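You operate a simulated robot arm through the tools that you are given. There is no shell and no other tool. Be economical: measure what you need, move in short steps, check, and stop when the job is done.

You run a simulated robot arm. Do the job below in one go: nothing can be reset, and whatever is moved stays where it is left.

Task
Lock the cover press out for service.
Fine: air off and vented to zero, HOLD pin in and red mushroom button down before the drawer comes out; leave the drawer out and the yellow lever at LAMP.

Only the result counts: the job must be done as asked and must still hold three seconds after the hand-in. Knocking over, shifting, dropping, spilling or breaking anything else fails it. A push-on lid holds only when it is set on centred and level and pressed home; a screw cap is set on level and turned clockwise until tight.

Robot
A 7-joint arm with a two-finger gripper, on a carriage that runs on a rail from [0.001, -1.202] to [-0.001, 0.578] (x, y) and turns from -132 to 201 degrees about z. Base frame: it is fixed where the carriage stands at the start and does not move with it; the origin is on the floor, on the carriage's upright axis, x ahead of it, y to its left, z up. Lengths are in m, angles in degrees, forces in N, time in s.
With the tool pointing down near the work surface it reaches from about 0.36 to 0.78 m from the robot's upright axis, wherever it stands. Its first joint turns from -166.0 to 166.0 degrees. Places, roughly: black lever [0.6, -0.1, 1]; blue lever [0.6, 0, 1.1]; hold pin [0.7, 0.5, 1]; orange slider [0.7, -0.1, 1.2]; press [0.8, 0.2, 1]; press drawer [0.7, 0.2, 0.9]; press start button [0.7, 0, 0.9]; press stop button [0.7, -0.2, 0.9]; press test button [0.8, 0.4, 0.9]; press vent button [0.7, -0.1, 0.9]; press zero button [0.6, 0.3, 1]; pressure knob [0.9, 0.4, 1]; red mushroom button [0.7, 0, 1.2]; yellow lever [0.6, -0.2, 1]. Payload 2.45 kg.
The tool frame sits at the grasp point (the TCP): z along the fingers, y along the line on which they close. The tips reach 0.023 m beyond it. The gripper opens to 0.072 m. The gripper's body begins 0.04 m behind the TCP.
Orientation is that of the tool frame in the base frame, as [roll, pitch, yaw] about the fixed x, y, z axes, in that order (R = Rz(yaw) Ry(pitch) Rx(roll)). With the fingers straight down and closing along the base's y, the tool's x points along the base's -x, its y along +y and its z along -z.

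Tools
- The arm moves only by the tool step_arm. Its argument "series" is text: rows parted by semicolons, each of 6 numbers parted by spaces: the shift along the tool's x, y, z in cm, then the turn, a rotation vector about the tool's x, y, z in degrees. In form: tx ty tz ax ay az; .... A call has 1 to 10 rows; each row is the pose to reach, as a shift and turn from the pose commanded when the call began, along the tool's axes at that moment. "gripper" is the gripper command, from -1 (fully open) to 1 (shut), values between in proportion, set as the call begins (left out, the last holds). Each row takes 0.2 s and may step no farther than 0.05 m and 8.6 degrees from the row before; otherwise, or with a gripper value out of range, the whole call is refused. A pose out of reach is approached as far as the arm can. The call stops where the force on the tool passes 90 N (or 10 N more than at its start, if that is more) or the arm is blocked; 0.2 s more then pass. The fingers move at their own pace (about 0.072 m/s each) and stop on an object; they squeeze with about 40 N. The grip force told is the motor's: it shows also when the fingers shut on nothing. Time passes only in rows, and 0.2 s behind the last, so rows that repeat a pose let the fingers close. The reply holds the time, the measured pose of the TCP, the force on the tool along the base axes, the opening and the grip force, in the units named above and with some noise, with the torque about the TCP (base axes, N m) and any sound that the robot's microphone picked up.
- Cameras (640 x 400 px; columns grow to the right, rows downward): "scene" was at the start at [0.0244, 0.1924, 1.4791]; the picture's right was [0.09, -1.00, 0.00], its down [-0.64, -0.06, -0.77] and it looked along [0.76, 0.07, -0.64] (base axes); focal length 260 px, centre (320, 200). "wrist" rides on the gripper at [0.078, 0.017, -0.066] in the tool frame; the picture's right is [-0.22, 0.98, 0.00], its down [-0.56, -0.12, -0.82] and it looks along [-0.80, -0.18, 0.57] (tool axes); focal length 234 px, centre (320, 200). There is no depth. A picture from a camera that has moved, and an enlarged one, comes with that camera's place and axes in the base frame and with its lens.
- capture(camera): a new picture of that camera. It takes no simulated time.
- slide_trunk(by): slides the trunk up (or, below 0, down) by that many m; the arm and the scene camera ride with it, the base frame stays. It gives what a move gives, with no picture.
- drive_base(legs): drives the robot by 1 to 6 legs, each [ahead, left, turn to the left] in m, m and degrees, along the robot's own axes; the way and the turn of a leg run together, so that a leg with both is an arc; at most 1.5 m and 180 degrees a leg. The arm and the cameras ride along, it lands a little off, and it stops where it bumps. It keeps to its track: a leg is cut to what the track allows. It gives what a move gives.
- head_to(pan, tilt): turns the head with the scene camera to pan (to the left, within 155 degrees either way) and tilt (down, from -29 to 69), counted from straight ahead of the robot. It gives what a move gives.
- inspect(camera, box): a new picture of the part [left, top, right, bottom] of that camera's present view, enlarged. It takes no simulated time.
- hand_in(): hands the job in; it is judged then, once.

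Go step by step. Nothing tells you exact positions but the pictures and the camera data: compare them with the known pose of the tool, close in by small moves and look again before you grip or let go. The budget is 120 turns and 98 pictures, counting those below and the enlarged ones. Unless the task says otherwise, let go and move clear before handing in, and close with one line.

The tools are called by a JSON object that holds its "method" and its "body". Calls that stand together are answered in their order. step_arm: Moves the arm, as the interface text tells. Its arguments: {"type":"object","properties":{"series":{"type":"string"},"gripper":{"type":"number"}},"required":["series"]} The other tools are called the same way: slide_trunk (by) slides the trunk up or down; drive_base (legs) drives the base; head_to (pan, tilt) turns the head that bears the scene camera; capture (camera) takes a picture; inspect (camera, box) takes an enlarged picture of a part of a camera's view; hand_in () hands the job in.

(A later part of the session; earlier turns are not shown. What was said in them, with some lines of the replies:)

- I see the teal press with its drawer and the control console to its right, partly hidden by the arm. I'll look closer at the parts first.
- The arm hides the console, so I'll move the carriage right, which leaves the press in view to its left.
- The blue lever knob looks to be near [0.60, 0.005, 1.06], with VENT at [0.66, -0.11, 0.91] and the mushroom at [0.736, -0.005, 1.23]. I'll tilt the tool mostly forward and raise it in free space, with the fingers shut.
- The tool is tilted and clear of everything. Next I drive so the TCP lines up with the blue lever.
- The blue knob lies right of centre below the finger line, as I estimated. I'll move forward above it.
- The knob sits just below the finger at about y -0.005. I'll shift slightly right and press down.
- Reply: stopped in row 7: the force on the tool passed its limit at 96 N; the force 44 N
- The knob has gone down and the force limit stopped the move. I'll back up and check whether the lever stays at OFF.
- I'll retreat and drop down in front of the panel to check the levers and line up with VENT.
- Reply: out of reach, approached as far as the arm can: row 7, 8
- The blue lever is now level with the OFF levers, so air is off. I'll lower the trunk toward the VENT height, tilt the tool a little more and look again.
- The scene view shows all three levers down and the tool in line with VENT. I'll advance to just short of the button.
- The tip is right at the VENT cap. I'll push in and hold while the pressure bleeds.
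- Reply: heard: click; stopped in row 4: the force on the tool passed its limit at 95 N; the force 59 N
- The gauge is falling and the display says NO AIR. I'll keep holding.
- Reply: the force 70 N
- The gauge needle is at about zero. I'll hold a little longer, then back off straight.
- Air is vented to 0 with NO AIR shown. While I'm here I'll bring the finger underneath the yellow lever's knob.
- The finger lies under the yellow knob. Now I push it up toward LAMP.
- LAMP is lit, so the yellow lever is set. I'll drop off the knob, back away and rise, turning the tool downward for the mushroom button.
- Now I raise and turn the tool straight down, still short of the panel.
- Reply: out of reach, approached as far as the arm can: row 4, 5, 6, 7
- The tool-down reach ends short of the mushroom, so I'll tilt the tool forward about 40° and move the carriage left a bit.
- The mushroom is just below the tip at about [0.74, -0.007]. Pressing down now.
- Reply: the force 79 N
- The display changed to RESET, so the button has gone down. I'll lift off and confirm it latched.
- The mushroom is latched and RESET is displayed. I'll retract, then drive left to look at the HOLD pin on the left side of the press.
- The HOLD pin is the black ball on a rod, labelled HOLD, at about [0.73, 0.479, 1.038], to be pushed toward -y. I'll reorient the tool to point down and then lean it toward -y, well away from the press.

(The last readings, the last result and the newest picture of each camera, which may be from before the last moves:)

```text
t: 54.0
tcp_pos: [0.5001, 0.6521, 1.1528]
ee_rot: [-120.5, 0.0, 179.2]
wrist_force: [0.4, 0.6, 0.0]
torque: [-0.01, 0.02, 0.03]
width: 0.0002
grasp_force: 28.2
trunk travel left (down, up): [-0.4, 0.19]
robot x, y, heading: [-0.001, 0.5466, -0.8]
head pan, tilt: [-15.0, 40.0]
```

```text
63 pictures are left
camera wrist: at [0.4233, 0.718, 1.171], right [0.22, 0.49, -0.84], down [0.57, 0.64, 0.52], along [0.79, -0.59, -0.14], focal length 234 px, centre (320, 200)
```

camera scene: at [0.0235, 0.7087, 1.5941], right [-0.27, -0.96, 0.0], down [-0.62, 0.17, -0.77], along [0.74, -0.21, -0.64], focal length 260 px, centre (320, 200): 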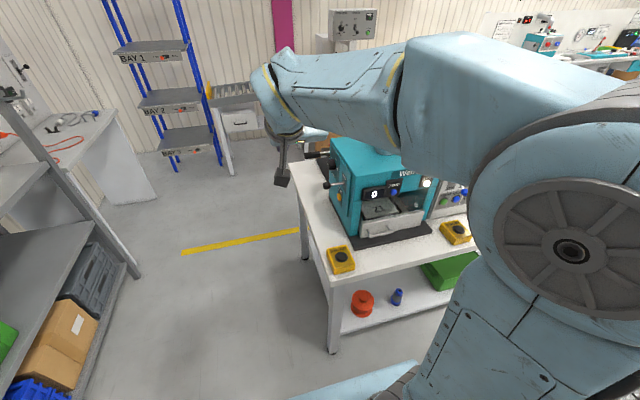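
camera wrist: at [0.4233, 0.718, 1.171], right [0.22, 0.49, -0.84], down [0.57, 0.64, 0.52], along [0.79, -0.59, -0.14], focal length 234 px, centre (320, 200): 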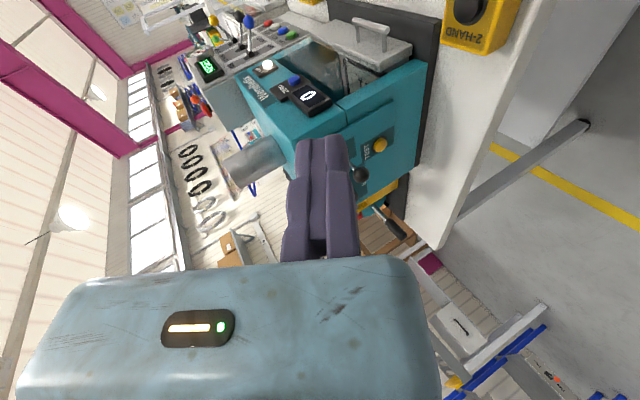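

The ball agrees with my estimate. I'll move the tip to about 6 cm left of the ball.

{"method": "step_arm", "body": {"series": "-4 0 0 0 0 0; -8 0 0 0 0 0; -12 0 0 0 0 0; -16 1 3 0 0 0; -20 2 6 0 0 0; -23.1 3.1 9.5 0 0 0; -23.1 4.2 13.1 0 0 0; -23.1 4.2 13.1 0 0 0"}}

{"method": "capture", "body": {"camera": "wrist"}}

{"method": "inspect", "body": {"camera": "scene", "box": [260, 100, 420, 260]}}

```text
refused: row 4 steps farther than a row can; nothing moved
```

```text
62 pictures are left
camera wrist: at [0.4233, 0.718, 1.171], right [0.22, 0.49, -0.84], down [0.57, 0.64, 0.52], along [0.79, -0.59, -0.14], focal length 234 px, centre (320, 200)
```

wrist: 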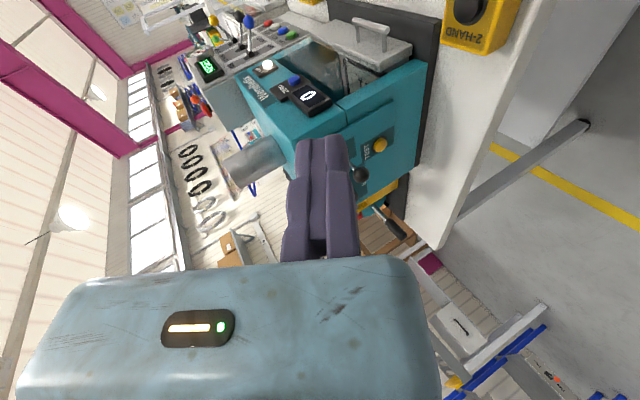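

```text
2.50 times, centred on (340, 180) of scene
camera zoom: at [0.0234, 0.7086, 1.4041], right [-0.27, -0.96, 0.0], down [-0.62, 0.17, -0.77], along [0.74, -0.21, -0.64], focal length 649 px, centre (270, 250)
```

zoom: 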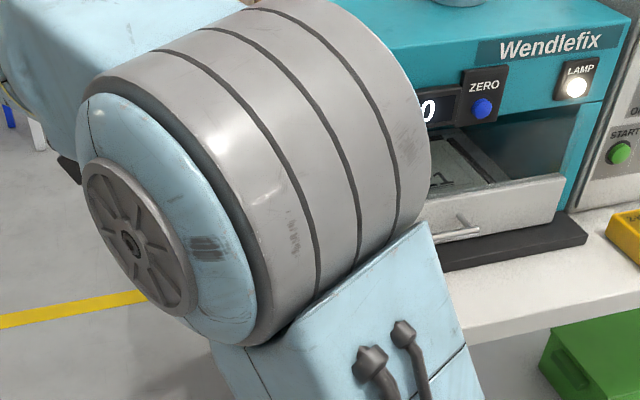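

A row was too long; I'll split it up.

{"method": "step_arm", "body": {"series": "-4 0 0 0 0 0; -8 0 0 0 0 0; -12 0 0 0 0 0; -15 1 3 0 0 0; -18.5 2 6 0 0 0; -21.5 3.1 9.5 0 0 0; -23.1 4.2 13.1 0 0 0; -23.1 4.2 13.1 0 0 0"}}

{"method": "capture", "body": {"camera": "wrist"}}

```text
t: 55.8
tcp_pos: [0.7287, 0.5577, 1.048]
ee_rot: [-120.6, 0.0, 179.2]
wrist_force: [1.1, -1.0, -0.6]
torque: [0.0, 0.01, 0.0]
width: 0.0
grasp_force: 28.1
trunk travel left (down, up): [-0.4, 0.19]
robot x, y, heading: [-0.0011, 0.5452, -0.4]
head pan, tilt: [-15.0, 40.0]
```

```text
60 pictures are left
camera wrist: at [0.6528, 0.624, 1.0674], right [0.22, 0.49, -0.84], down [0.57, 0.64, 0.52], along [0.79, -0.59, -0.14], focal length 234 px, centre (320, 200)
```

wrist: 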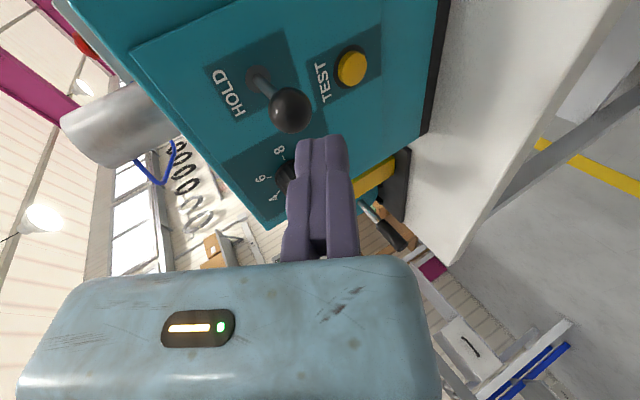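

The ball is about 8 mm farther in x than the tip. I'll correct for that and come close.

{"method": "step_arm", "body": {"series": "-0.8 0.26 0.15 0 0 0; -0.8 -0.5 1.45 0 0 0; -0.8 -1.26 2.74 0 0 0; -0.8 -1.26 2.74 0 0 0"}}

{"method": "capture", "body": {"camera": "wrist"}}

```text
t: 56.8
tcp_pos: [0.7381, 0.5269, 1.0455]
ee_rot: [-120.5, 0.0, 179.4]
wrist_force: [0.2, -1.1, 0.0]
torque: [0.0, 0.02, -0.01]
width: 0.0
grasp_force: 28.3
trunk travel left (down, up): [-0.4, 0.19]
robot x, y, heading: [-0.0034, 0.5452, -0.9]
head pan, tilt: [-15.0, 40.0]
```

```text
59 pictures are left
camera wrist: at [0.6613, 0.5934, 1.0647], right [0.22, 0.49, -0.84], down [0.57, 0.64, 0.52], along [0.79, -0.59, -0.14], focal length 234 px, centre (320, 200)
```

wrist: 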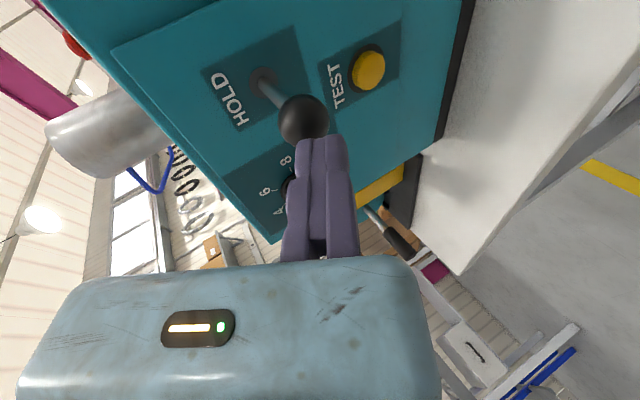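

The tip is about 1 cm off the ball, on axis. Pushing in along -y now.

{"method": "step_arm", "body": {"series": "0 -0.33 0.96 0 0 0; 0 -0.84 1.83 0 0 0; 0 -1.34 2.69 0 0 0; 0 -1.85 3.55 0 0 0; 0 -2.36 4.4 0 0 0; 0 -2.87 5.27 0 0 0"}}

{"method": "capture", "body": {"camera": "wrist"}}

```text
t: 58.2
tcp_pos: [0.7364, 0.4834, 1.043]
ee_rot: [-120.7, 0.2, -179.8]
wrist_force: [-14.7, 58.3, 2.4]
torque: [0.47, 0.04, -0.14]
width: 0.0058
grasp_force: 28.6
trunk travel left (down, up): [-0.4, 0.19]
robot x, y, heading: [-0.0026, 0.5473, -0.4]
head pan, tilt: [-15.0, 40.0]
```

```text
58 pictures are left
camera wrist: at [0.6593, 0.5487, 1.0631], right [0.22, 0.5, -0.84], down [0.56, 0.64, 0.53], along [0.8, -0.58, -0.14], focal length 234 px, centre (320, 200)
```

wrist: 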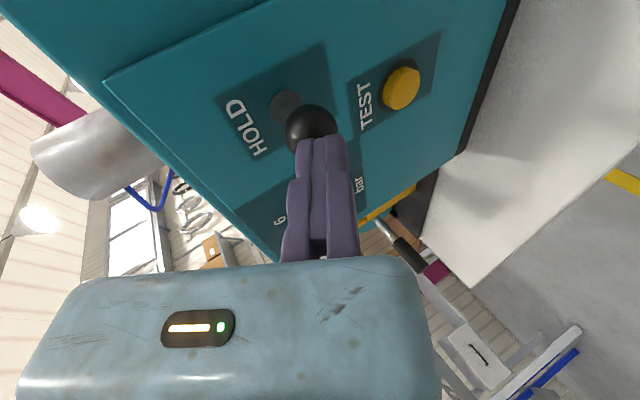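

The pin has gone in about 3.5 cm with 58 N of resistance. I'll push a little more to confirm the end stop, then back off.

{"method": "step_arm", "body": {"series": "0 -0.25 0.43 0 0 0; 0 -0.5 0.86 0 0 0; 0 -0.5 0.86 0 0 0"}}

{"method": "step_arm", "body": {"series": "0 1.5 -2.6 0 0 0; 0 3 -5.2 0 0 0; 0 4.5 -7.8 0 0 0; 0 4.5 -7.8 0 0 0"}}

{"method": "capture", "body": {"camera": "wrist"}}

```text
t: 59.0
tcp_pos: [0.7364, 0.4829, 1.0453]
ee_rot: [-120.8, 0.3, -179.3]
wrist_force: [-14.8, 88.2, 4.2]
torque: [0.72, 0.12, -0.05]
width: 0.0059
grasp_force: 28.2
trunk travel left (down, up): [-0.4, 0.19]
robot x, y, heading: [-0.0032, 0.5486, -0.6]
head pan, tilt: [-15.0, 40.0]
```

```text
t: 60.0
tcp_pos: [0.7364, 0.5481, 1.0462]
ee_rot: [-120.5, 0.0, 179.2]
wrist_force: [0.9, 0.1, -0.2]
torque: [0.02, 0.01, 0.02]
width: 0.0
grasp_force: 28.3
trunk travel left (down, up): [-0.4, 0.19]
robot x, y, heading: [-0.0018, 0.5449, -0.9]
head pan, tilt: [-15.0, 40.0]
```

```text
57 pictures are left
camera wrist: at [0.6601, 0.614, 1.0657], right [0.22, 0.49, -0.84], down [0.57, 0.64, 0.52], along [0.79, -0.6, -0.14], focal length 234 px, centre (320, 200)
```

wrist: 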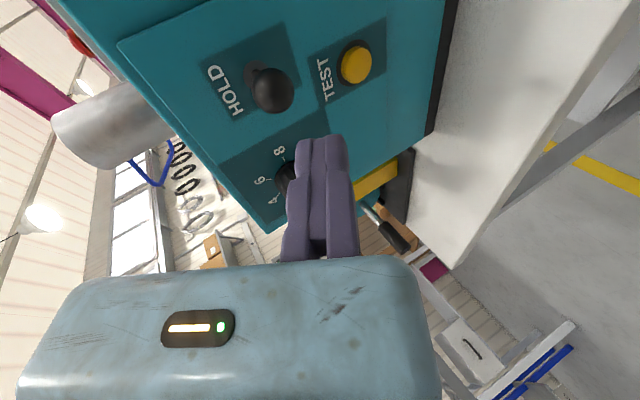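

The pin is home against its stop. Now I'll withdraw in front of the press and swing the tool to face it, with the fingers closing vertically for the drawer handle at about [0.60, 0.30, 0.87].

{"method": "step_arm", "body": {"series": "4 0.5 -1 0 0 0; 8 0.5 -1 0 0 0; 12 0.5 -1 0 0 0; 16 0.5 -1 0 0 0; 20 0.5 -1 0 0 0; 20 0.5 -1 0 0 0"}}

{"method": "step_arm", "body": {"series": "0 0 0 0 -7.2 -4.2; 0 0 0 0 -14.4 -8.4; 0 0 0 0 -21.6 -12.6; 0 0 0 0 -28.8 -16.8; 0 0 0 0 -36 -21; 0 0 0 0 -43.1 -25.4; 0 0 0 0 -43.1 -25.4"}}

{"method": "step_arm", "body": {"series": "0 0 0 0 -7 -4.1; 0 0 0 0 -14 -8.2; 0 0 0 0 -21 -12.4; 0 0 0 0 -28 -16.5; 0 0 0 0 -34.5 -20.3; 0 0 0 0 -34.5 -20.3", "gripper": -1}}

```text
t: 61.4
tcp_pos: [0.5368, 0.5632, 1.0479]
ee_rot: [-120.5, 0.1, 179.3]
wrist_force: [0.2, -0.9, 0.2]
torque: [0.02, -0.03, 0.01]
width: 0.0
grasp_force: 28.6
trunk travel left (down, up): [-0.4, 0.19]
robot x, y, heading: [0.0004, 0.5467, -0.7]
head pan, tilt: [-15.0, 40.0]
```

```text
t: 63.0
tcp_pos: [0.5364, 0.5621, 1.0469]
ee_rot: [-120.5, 0.0, -130.6]
wrist_force: [-0.7, 0.3, 0.0]
torque: [-0.03, 0.01, 0.0]
width: 0.0
grasp_force: 28.8
trunk travel left (down, up): [-0.4, 0.19]
robot x, y, heading: [0.0047, 0.5467, -0.7]
head pan, tilt: [-15.0, 40.0]
```

```text
t: 64.4
tcp_pos: [0.537, 0.5623, 1.0448]
ee_rot: [-120.6, -0.1, -92.2]
wrist_force: [-0.7, 0.3, 1.4]
torque: [-0.04, 0.01, -0.02]
width: 0.072
grasp_force: 0.1
trunk travel left (down, up): [-0.4, 0.19]
robot x, y, heading: [-0.0017, 0.5437, -1.0]
head pan, tilt: [-15.0, 40.0]
```

The tool now faces the press. I'll move across in front of the drawer handle and look.

{"method": "step_arm", "body": {"series": "4.4 0.2 -0.4 0 0 0; 8.8 0.4 -0.8 0 0 0; 13.2 0.6 -1.2 0 0 0; 17.6 0.8 -1.5 0 0 0; 22 1 -1.8 0 0 0; 26 1.4 -2 0 0 0; 26 5 -0.2 0 0 0; 26 8 1.6 0 0 0; 26 11.3 3.5 0 0 0; 26 11.3 3.5 0 0 0"}}

{"method": "capture", "body": {"camera": "wrist"}}

{"method": "capture", "body": {"camera": "scene"}}

```text
t: 66.6
tcp_pos: [0.5081, 0.3042, 0.9305]
ee_rot: [-120.5, 0.0, -90.7]
wrist_force: [0.5, -0.3, -0.1]
torque: [0.0, 0.01, 0.02]
width: 0.0719
grasp_force: 0.1
out of reach, approached as far as the arm can: row 1
trunk travel left (down, up): [-0.4, 0.19]
robot x, y, heading: [-0.0014, 0.5479, -0.8]
head pan, tilt: [-15.0, 40.0]
```

```text
56 pictures are left
camera wrist: at [0.4424, 0.2267, 0.9496], right [-0.49, 0.22, -0.84], down [-0.64, 0.57, 0.52], along [0.59, 0.79, -0.14], focal length 234 px, centre (320, 200)
```

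wrist: 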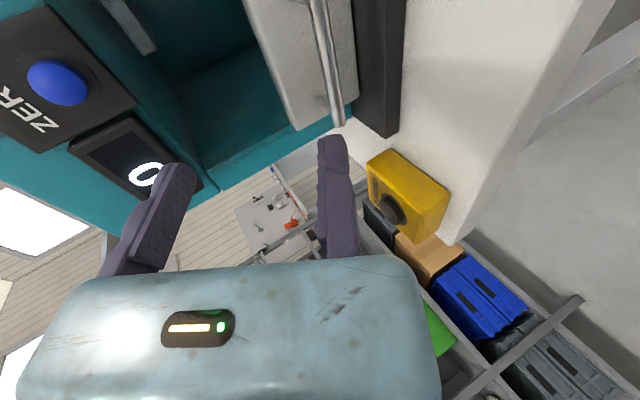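

```text
55 pictures are left
camera scene: at [0.0236, 0.7085, 1.4041], right [-0.27, -0.96, 0.0], down [-0.62, 0.17, -0.77], along [0.74, -0.21, -0.64], focal length 260 px, centre (320, 200)
```

scene: 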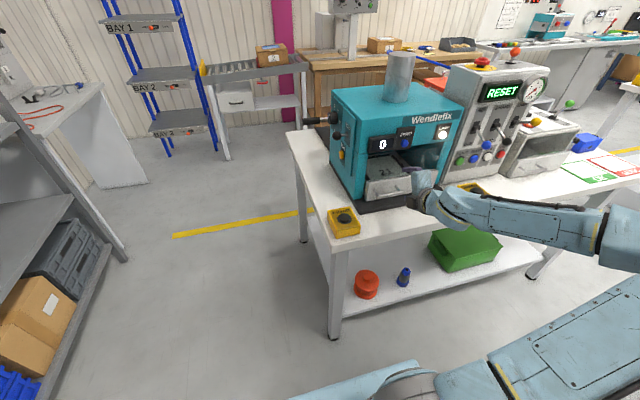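

{"method": "inspect", "body": {"camera": "scene", "box": [320, 120, 480, 240]}}

```text
3.33 times, centred on (400, 180) of scene
camera zoom: at [0.0236, 0.7085, 1.4041], right [-0.27, -0.96, 0.0], down [-0.62, 0.17, -0.77], along [0.74, -0.21, -0.64], focal length 866 px, centre (53, 267)
```

zoom: 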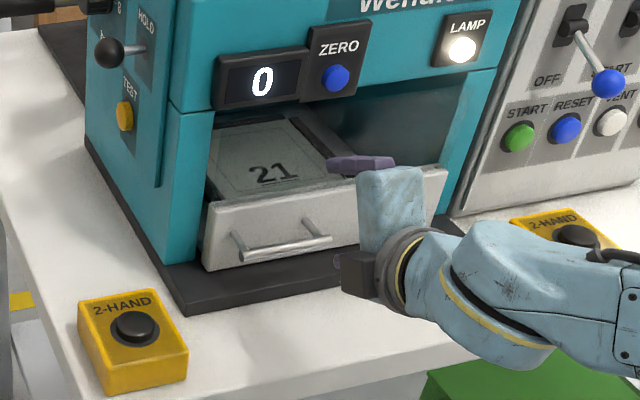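

The handle bar is about 9 mm thick at [0.599, 0.303, 0.872], spanning y 0.26–0.35. I'll narrow the opening to about 3 cm and close in along the tool axis.

{"method": "step_arm", "body": {"series": "0.1 0.15 2 0 0 0; 0.1 0.3 4 0 0 0; 0.1 0.45 5.7 0 0 0; 0.1 0.45 5.7 0 0 0", "gripper": 0.1}}

{"method": "capture", "body": {"camera": "wrist"}}

{"method": "inspect", "body": {"camera": "scene", "box": [320, 120, 480, 240]}}

```text
t: 67.6
tcp_pos: [0.5561, 0.3009, 0.898]
ee_rot: [-120.5, 0.0, -90.7]
wrist_force: [0.0, 0.0, 0.8]
torque: [-0.03, 0.0, 0.01]
width: 0.0325
grasp_force: 0.0
trunk travel left (down, up): [-0.4, 0.19]
robot x, y, heading: [0.0031, 0.5465, -0.9]
head pan, tilt: [-15.0, 40.0]
```

```text
53 pictures are left
camera wrist: at [0.4904, 0.2238, 0.917], right [-0.49, 0.22, -0.84], down [-0.64, 0.57, 0.52], along [0.59, 0.79, -0.14], focal length 234 px, centre (320, 200)
```

wrist: 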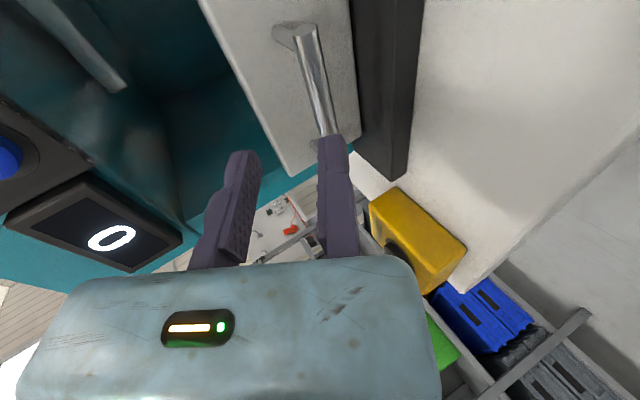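

```text
3.33 times, centred on (400, 180) of scene
camera zoom: at [0.0236, 0.7086, 1.4041], right [-0.27, -0.96, 0.0], down [-0.62, 0.17, -0.77], along [0.74, -0.21, -0.64], focal length 866 px, centre (53, 267)
```

zoom: 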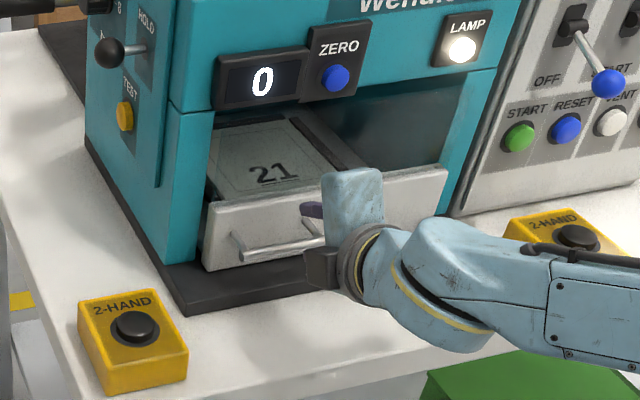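

The bar is centred between the fingers, about 5.5 cm ahead of the TCP. I'll advance 4.5 cm and close.

{"method": "step_arm", "body": {"series": "0 0 1.5 0 0 0; 0 0 3 0 0 0; 0 0 4.5 0 0 0; 0 0 4.5 0 0 0"}}

{"method": "capture", "body": {"camera": "wrist"}}

```text
t: 68.3
tcp_pos: [0.5752, 0.2998, 0.8865]
ee_rot: [-120.2, 0.0, -90.6]
wrist_force: [-73.5, 7.2, 34.1]
torque: [0.6, 0.27, 0.48]
width: 0.0328
grasp_force: 0.2
trunk travel left (down, up): [-0.4, 0.19]
robot x, y, heading: [-0.0004, 0.5464, -0.9]
head pan, tilt: [-15.0, 40.0]
stopped in row 3: the force on the tool passed its limit at 116 N (the readings are from after the stop); the commanded pose is now the measured one
```

```text
51 pictures are left
camera wrist: at [0.5094, 0.2236, 0.9049], right [-0.49, 0.22, -0.84], down [-0.64, 0.57, 0.52], along [0.59, 0.79, -0.13], focal length 234 px, centre (320, 200)
```

wrist: 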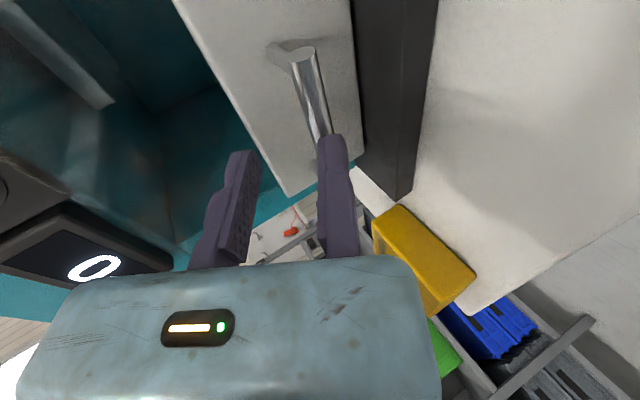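

The lower finger met the bar: the pictures show only the upper finger moves when opening, and the lower one stays on the tool axis. I'll back off, shift down 1.2 cm along the tool and re-approach.

{"method": "step_arm", "body": {"series": "0 0 -1.5 0 0 0; 0 0 -2.5 0 0 0; 0 1.2 -2.5 0 0 0; 0 1.2 -2.5 0 0 0"}}

{"method": "capture", "body": {"camera": "wrist"}}

{"method": "inspect", "body": {"camera": "scene", "box": [360, 150, 440, 210]}}

```text
t: 69.3
tcp_pos: [0.5533, 0.2999, 0.8822]
ee_rot: [-120.7, 0.1, -90.8]
wrist_force: [0.0, 0.2, -0.3]
torque: [0.0, -0.01, 0.01]
width: 0.0322
grasp_force: 0.1
trunk travel left (down, up): [-0.4, 0.19]
robot x, y, heading: [-0.0023, 0.544, -1.0]
head pan, tilt: [-15.0, 40.0]
```

```text
50 pictures are left
camera wrist: at [0.488, 0.2227, 0.901], right [-0.5, 0.23, -0.84], down [-0.63, 0.57, 0.53], along [0.59, 0.79, -0.14], focal length 234 px, centre (320, 200)
```

wrist: 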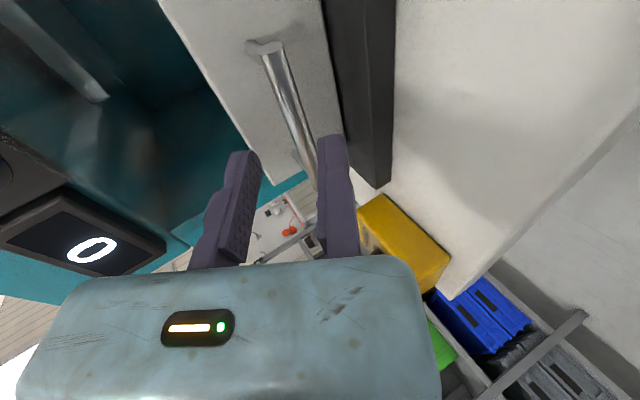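

```text
6.67 times, centred on (400, 180) of scene
camera zoom: at [0.0238, 0.7087, 1.404], right [-0.27, -0.96, 0.0], down [-0.62, 0.18, -0.77], along [0.74, -0.21, -0.64], focal length 1731 px, centre (-213, 333)
```

zoom: 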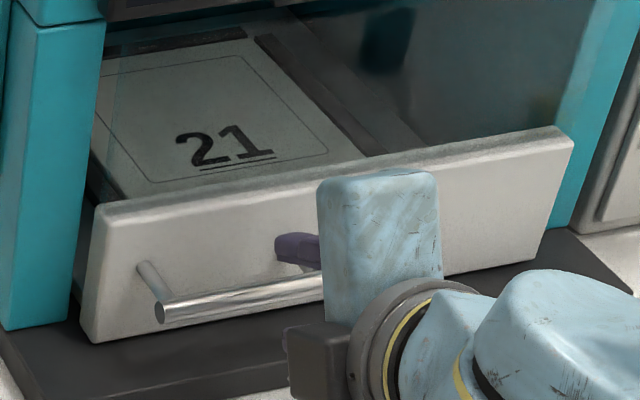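

The bar now lies between the fingers. I'll advance over it, then close.

{"method": "step_arm", "body": {"series": "0 0.3 1.5 0 0 0; 0 0.3 3 0 0 0; 0 0.3 4.1 0 0 0; 0 0.3 4.1 0 0 0"}}

{"method": "capture", "body": {"camera": "wrist"}}

```text
t: 70.3
tcp_pos: [0.5881, 0.2996, 0.8577]
ee_rot: [-120.6, 0.1, -90.7]
wrist_force: [-0.1, -0.1, 0.1]
torque: [0.0, -0.02, 0.0]
width: 0.0321
grasp_force: 0.1
trunk travel left (down, up): [-0.4, 0.19]
robot x, y, heading: [-0.001, 0.5457, -0.7]
head pan, tilt: [-15.0, 40.0]
```

```text
48 pictures are left
camera wrist: at [0.5223, 0.2222, 0.8772], right [-0.5, 0.23, -0.84], down [-0.63, 0.57, 0.53], along [0.59, 0.79, -0.14], focal length 234 px, centre (320, 200)
```

wrist: 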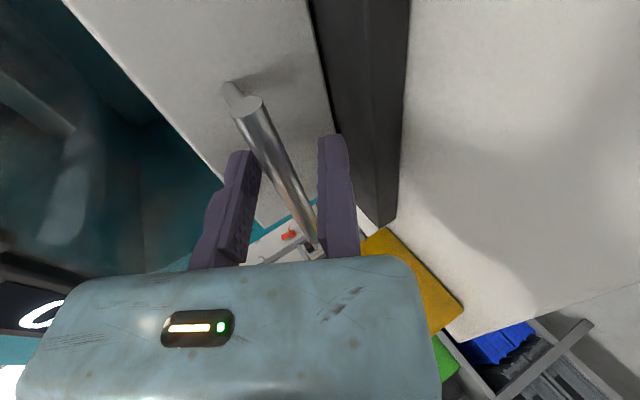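

No contact so far and the bar is between the fingers. Closing now.

{"method": "step_arm", "body": {"series": "0 -0.3 0 0 0 0; 0 -0.3 0 0 0 0; 0 -0.3 0 0 0 0; 0 -0.3 0 0 0 0", "gripper": 1}}

{"method": "capture", "body": {"camera": "wrist"}}

```text
t: 71.3
tcp_pos: [0.5895, 0.2993, 0.8648]
ee_rot: [-120.4, 0.0, -90.6]
wrist_force: [5.0, -4.4, 42.0]
torque: [-0.02, -0.21, -0.02]
width: 0.0118
grasp_force: 39.0
trunk travel left (down, up): [-0.4, 0.19]
robot x, y, heading: [-0.0031, 0.55, -0.9]
head pan, tilt: [-15.0, 40.0]
```

```text
47 pictures are left
camera wrist: at [0.5233, 0.223, 0.8836], right [-0.49, 0.22, -0.84], down [-0.64, 0.57, 0.52], along [0.59, 0.79, -0.13], focal length 234 px, centre (320, 200)
```

wrist: 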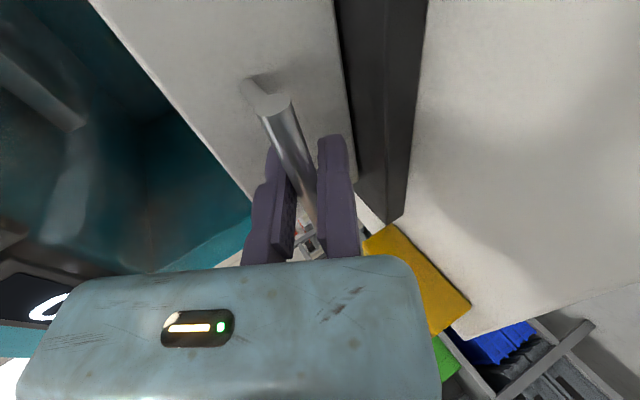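

I have a firm grip on the bar. I'll relieve the sideways load and pull the drawer out toward -x.

{"method": "step_arm", "body": {"series": "0 -0.5 0 0 0 0; 0 0.5 -1.7 0 0 0; 0 1.5 -3.4 0 0 0; 0 2.5 -5.2 0 0 0; 0.1 3.5 -6.9 0 0 0; 0.1 4.5 -8.6 0 0 0; 0.1 4.5 -8.6 0 0 0"}}

{"method": "inspect", "body": {"camera": "scene", "box": [300, 100, 500, 250]}}

```text
t: 72.9
tcp_pos: [0.4929, 0.2993, 0.8645]
ee_rot: [-120.9, 0.2, -90.6]
wrist_force: [-1.2, 9.1, -19.3]
torque: [-0.01, 0.03, 1.1]
width: 0.0117
grasp_force: 38.8
trunk travel left (down, up): [-0.4, 0.19]
robot x, y, heading: [-0.001, 0.5468, -1.0]
head pan, tilt: [-15.0, 40.0]
```

```text
2.67 times, centred on (400, 175) of scene
camera zoom: at [0.0247, 0.709, 1.4037], right [-0.27, -0.96, 0.0], down [-0.62, 0.18, -0.77], along [0.74, -0.21, -0.64], focal length 692 px, centre (107, 267)
```

zoom: 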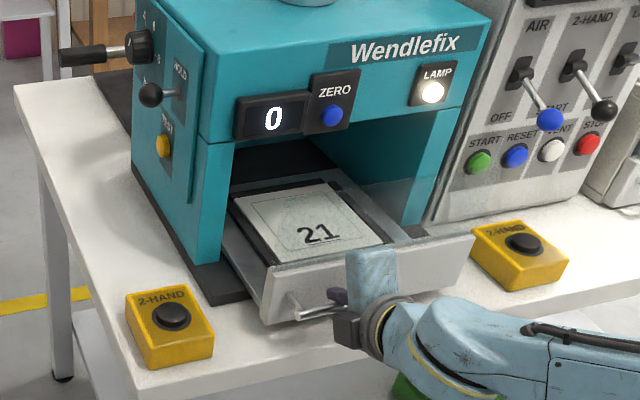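

The drawer is out about 10 cm and still runs freely. I'll keep pulling to its stop.

{"method": "step_arm", "body": {"series": "0 0.5 -0.86 0 0 0; 0 1 -1.72 0 0 0; 0 1.5 -2.6 0 0 0; 0 2 -3.45 0 0 0; 0 2.5 -4.3 0 0 0; 0 3 -5.2 0 0 0; 0 3.5 -6 0 0 0; 0 3.5 -6 0 0 0"}}

{"method": "inspect", "body": {"camera": "scene", "box": [300, 100, 500, 250]}}

```text
t: 74.7
tcp_pos: [0.4232, 0.2989, 0.8644]
ee_rot: [-121.1, 0.2, -90.9]
wrist_force: [-1.1, 7.9, -43.9]
torque: [-0.35, 0.07, 0.86]
width: 0.0114
grasp_force: 38.3
trunk travel left (down, up): [-0.4, 0.19]
robot x, y, heading: [-0.0012, 0.5473, -1.1]
head pan, tilt: [-15.0, 40.0]
```

```text
2.67 times, centred on (400, 175) of scene
camera zoom: at [0.0257, 0.7082, 1.4039], right [-0.27, -0.96, 0.0], down [-0.62, 0.18, -0.77], along [0.74, -0.21, -0.64], focal length 692 px, centre (107, 267)
```

zoom: 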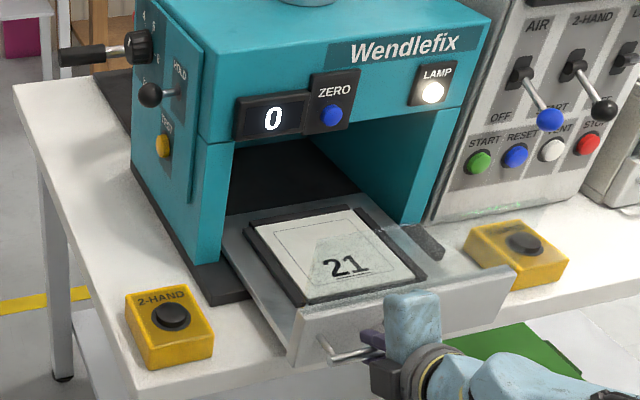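

Still no stop resistance at 17 cm. I'll relieve the vertical load and pull a bit further gently.

{"method": "step_arm", "body": {"series": "0 0.4 0.1 0 0 0; 0 0.9 -0.75 0 0 0; 0 1.4 -1.6 0 0 0; 0 1.9 -2.45 0 0 0; 0 1.9 -2.45 0 0 0"}}

{"method": "inspect", "body": {"camera": "scene", "box": [300, 100, 500, 250]}}

```text
t: 75.9
tcp_pos: [0.3907, 0.2989, 0.8656]
ee_rot: [-120.6, -0.1, -90.9]
wrist_force: [0.6, -8.8, 4.2]
torque: [-0.14, 0.03, 0.46]
width: 0.0116
grasp_force: 38.4
trunk travel left (down, up): [-0.4, 0.19]
robot x, y, heading: [0.0006, 0.5463, -1.0]
head pan, tilt: [-15.0, 40.0]
```

```text
2.67 times, centred on (400, 175) of scene
camera zoom: at [0.0237, 0.708, 1.4044], right [-0.27, -0.96, 0.0], down [-0.62, 0.18, -0.77], along [0.74, -0.21, -0.64], focal length 692 px, centre (107, 267)
```

zoom: 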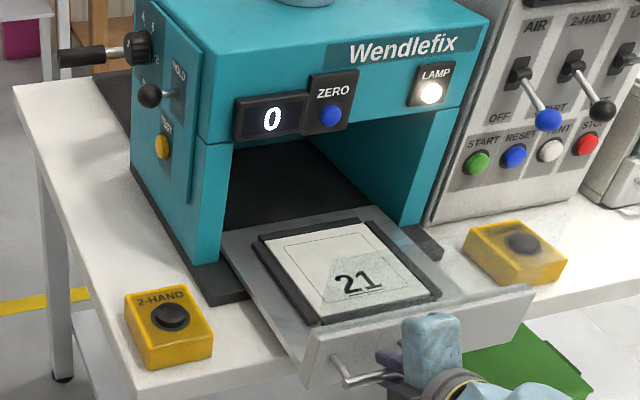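

{"method": "step_arm", "body": {"series": "0 0.5 -0.86 0 0 0; 0 1 -1.72 0 0 0; 0 1.5 -2.6 0 0 0; 0 1.5 -2.6 0 0 0"}}

{"method": "inspect", "body": {"camera": "scene", "box": [300, 100, 500, 250]}}

```text
t: 76.9
tcp_pos: [0.3657, 0.2993, 0.8657]
ee_rot: [-120.7, 0.2, -90.1]
wrist_force: [-3.0, 26.3, 8.4]
torque: [0.0, -0.01, 0.73]
width: 0.0119
grasp_force: 39.1
out of reach, approached as far as the arm can: row 3, 4
trunk travel left (down, up): [-0.4, 0.19]
robot x, y, heading: [0.0013, 0.5484, -0.9]
head pan, tilt: [-15.0, 40.0]
```

```text
2.67 times, centred on (400, 175) of scene
camera zoom: at [0.023, 0.7113, 1.4038], right [-0.27, -0.96, 0.0], down [-0.62, 0.17, -0.77], along [0.74, -0.21, -0.64], focal length 692 px, centre (107, 267)
```

zoom: 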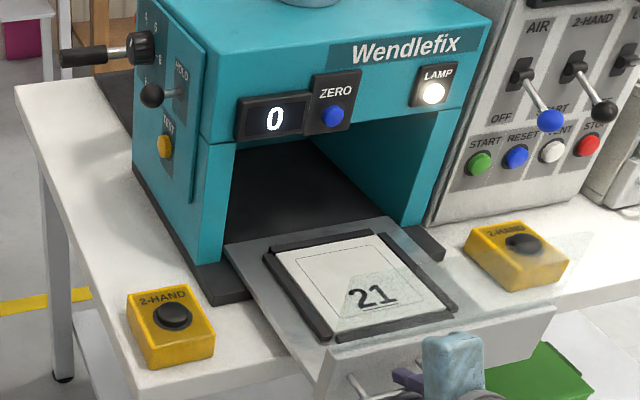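

The drawer is 22.5 cm out, with the whole tray clear of the press, and the arm is at its reach. I'll open the fingers and centre them on the bar before withdrawing.

{"method": "step_arm", "body": {"series": "0 0 0 0 0 0; 0 0 0 0 0 0; 0 0.4 0 0 0 0; 0 0.8 0 0 0 0; 0 0.8 0 0 0 0", "gripper": -0.3}}

{"method": "capture", "body": {"camera": "wrist"}}

```text
t: 78.1
tcp_pos: [0.3627, 0.2926, 0.859]
ee_rot: [-120.7, 0.1, -90.7]
wrist_force: [0.5, 0.2, 0.4]
torque: [0.01, 0.01, 0.02]
width: 0.0467
grasp_force: 0.0
out of reach, approached as far as the arm can: row 4, 5
trunk travel left (down, up): [-0.4, 0.19]
robot x, y, heading: [-0.0003, 0.5432, -0.6]
head pan, tilt: [-15.0, 40.0]
```

```text
42 pictures are left
camera wrist: at [0.2968, 0.2154, 0.8771], right [-0.5, 0.23, -0.84], down [-0.63, 0.57, 0.53], along [0.59, 0.79, -0.14], focal length 234 px, centre (320, 200)
```

wrist: 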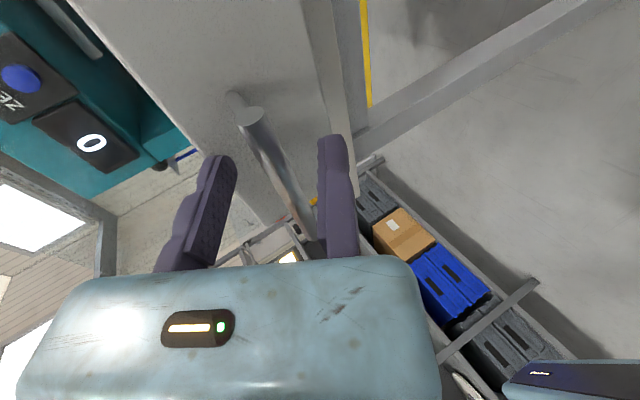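

The bar is free of the fingers. Backing straight up is out of reach, so I'll slide sideways off the bar's right end and then retract.

{"method": "step_arm", "body": {"series": "1.5 0.1 0 0 0 0; 3 0.1 0 0 0 0; 4.5 0.1 0 0 0 0; 6 0.1 0 0 0 0; 8 0.1 0 0 0 0; 8 0.1 0 0 0 0"}}

{"method": "capture", "body": {"camera": "wrist"}}

```text
t: 79.5
tcp_pos: [0.3602, 0.211, 0.8566]
ee_rot: [-120.7, 0.2, -90.7]
wrist_force: [-0.3, 0.4, 0.5]
torque: [0.0, 0.0, -0.03]
width: 0.0467
grasp_force: 0.0
trunk travel left (down, up): [-0.4, 0.19]
robot x, y, heading: [-0.0019, 0.5457, -0.8]
head pan, tilt: [-15.0, 40.0]
```

```text
41 pictures are left
camera wrist: at [0.2952, 0.1347, 0.8768], right [-0.49, 0.23, -0.84], down [-0.63, 0.57, 0.53], along [0.59, 0.79, -0.14], focal length 234 px, centre (320, 200)
```

wrist: 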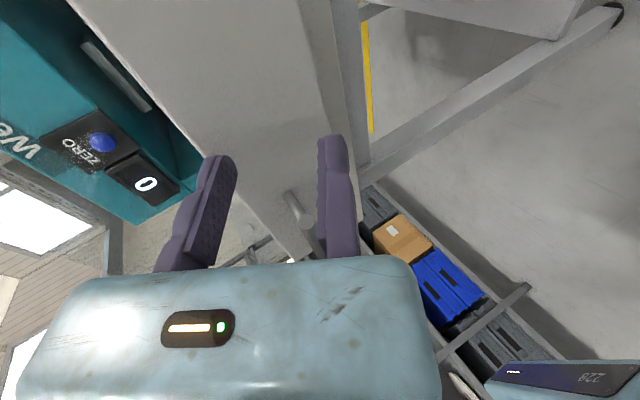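

Clear of the bar. I'll back off and raise the trunk, then check everything.

{"method": "step_arm", "body": {"series": "2 0 -1.5 0 0 0; 4 0 -3 0 0 0; 4 0 -4 0 0 0; 4 0 -4 0 0 0"}}

{"method": "slide_trunk", "body": {"by": 0.19}}

{"method": "capture", "body": {"camera": "scene"}}

{"method": "inspect", "body": {"camera": "scene", "box": [300, 100, 540, 280]}}

```text
t: 80.5
tcp_pos: [0.3254, 0.172, 0.8781]
ee_rot: [-120.8, 0.0, -90.7]
wrist_force: [-0.4, 0.7, -0.2]
torque: [-0.01, 0.0, 0.0]
width: 0.0469
grasp_force: 0.0
trunk travel left (down, up): [-0.4, 0.19]
robot x, y, heading: [0.0017, 0.547, -0.8]
head pan, tilt: [-15.0, 40.0]
```

```text
t: 82.6
tcp_pos: [0.3269, 0.1717, 1.068]
ee_rot: [-120.7, 0.1, -90.8]
wrist_force: [0.5, 0.1, 0.1]
torque: [-0.02, -0.01, -0.02]
width: 0.0468
grasp_force: 0.1
trunk travel left (down, up): [-0.59, 0.0]
robot x, y, heading: [0.001, 0.5439, -0.7]
head pan, tilt: [-15.0, 40.0]
```

```text
40 pictures are left
camera scene: at [0.0238, 0.7087, 1.594], right [-0.27, -0.96, 0.0], down [-0.62, 0.18, -0.77], along [0.74, -0.21, -0.64], focal length 260 px, centre (320, 200)
```

scene: 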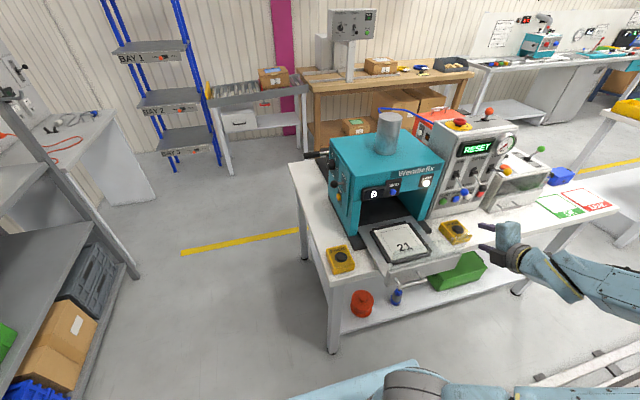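

```text
2.22 times, centred on (420, 190) of scene
camera zoom: at [0.0238, 0.7087, 1.594], right [-0.27, -0.96, 0.0], down [-0.62, 0.18, -0.77], along [0.74, -0.21, -0.64], focal length 577 px, centre (98, 222)
```

zoom: 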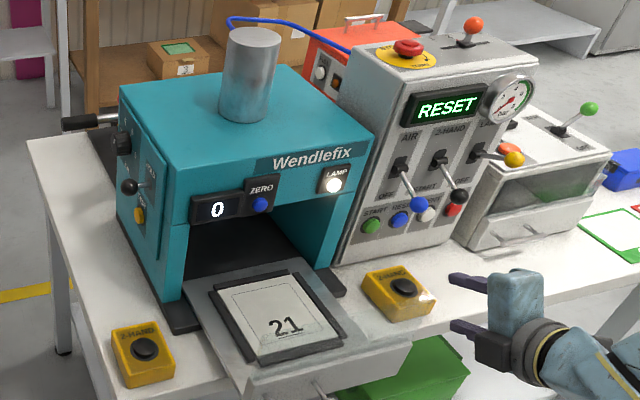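

{"method": "inspect", "body": {"camera": "scene", "box": [310, 145, 370, 210]}}

{"method": "inspect", "body": {"camera": "scene", "box": [440, 100, 540, 210]}}

```text
6.15 times, centred on (340, 178) of scene
camera zoom: at [0.0238, 0.7087, 1.594], right [-0.27, -0.96, 0.0], down [-0.62, 0.18, -0.77], along [0.74, -0.21, -0.64], focal length 1598 px, centre (197, 338)
```

zoom: 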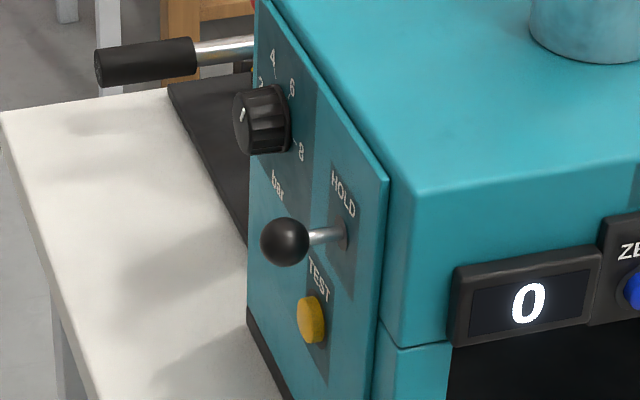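

```text
3.64 times, centred on (490, 155) of scene
camera zoom: at [0.0238, 0.7087, 1.594], right [-0.27, -0.96, 0.0], down [-0.62, 0.18, -0.77], along [0.74, -0.21, -0.64], focal length 944 px, centre (-298, 364)
```

zoom: 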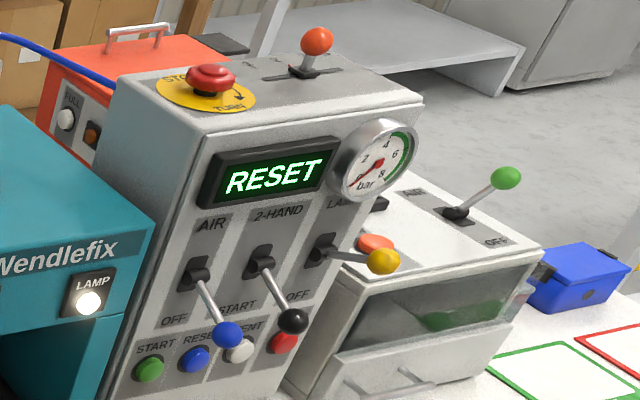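

Everything checks out: air is OFF with the gauge at 0, the HOLD pin is in and the mushroom is latched with RESET shown. The drawer is out, the lamp is lit with the yellow lever up, and the arm is clear, so I'm handing in.

{"method": "hand_in", "body": {}}

```text
The job is handed in.
```

The cover press is locked out: air off and vented to zero, HOLD pin in, and red mushroom button down before the drawer was pulled out and left out, with the yellow lever at LAMP.
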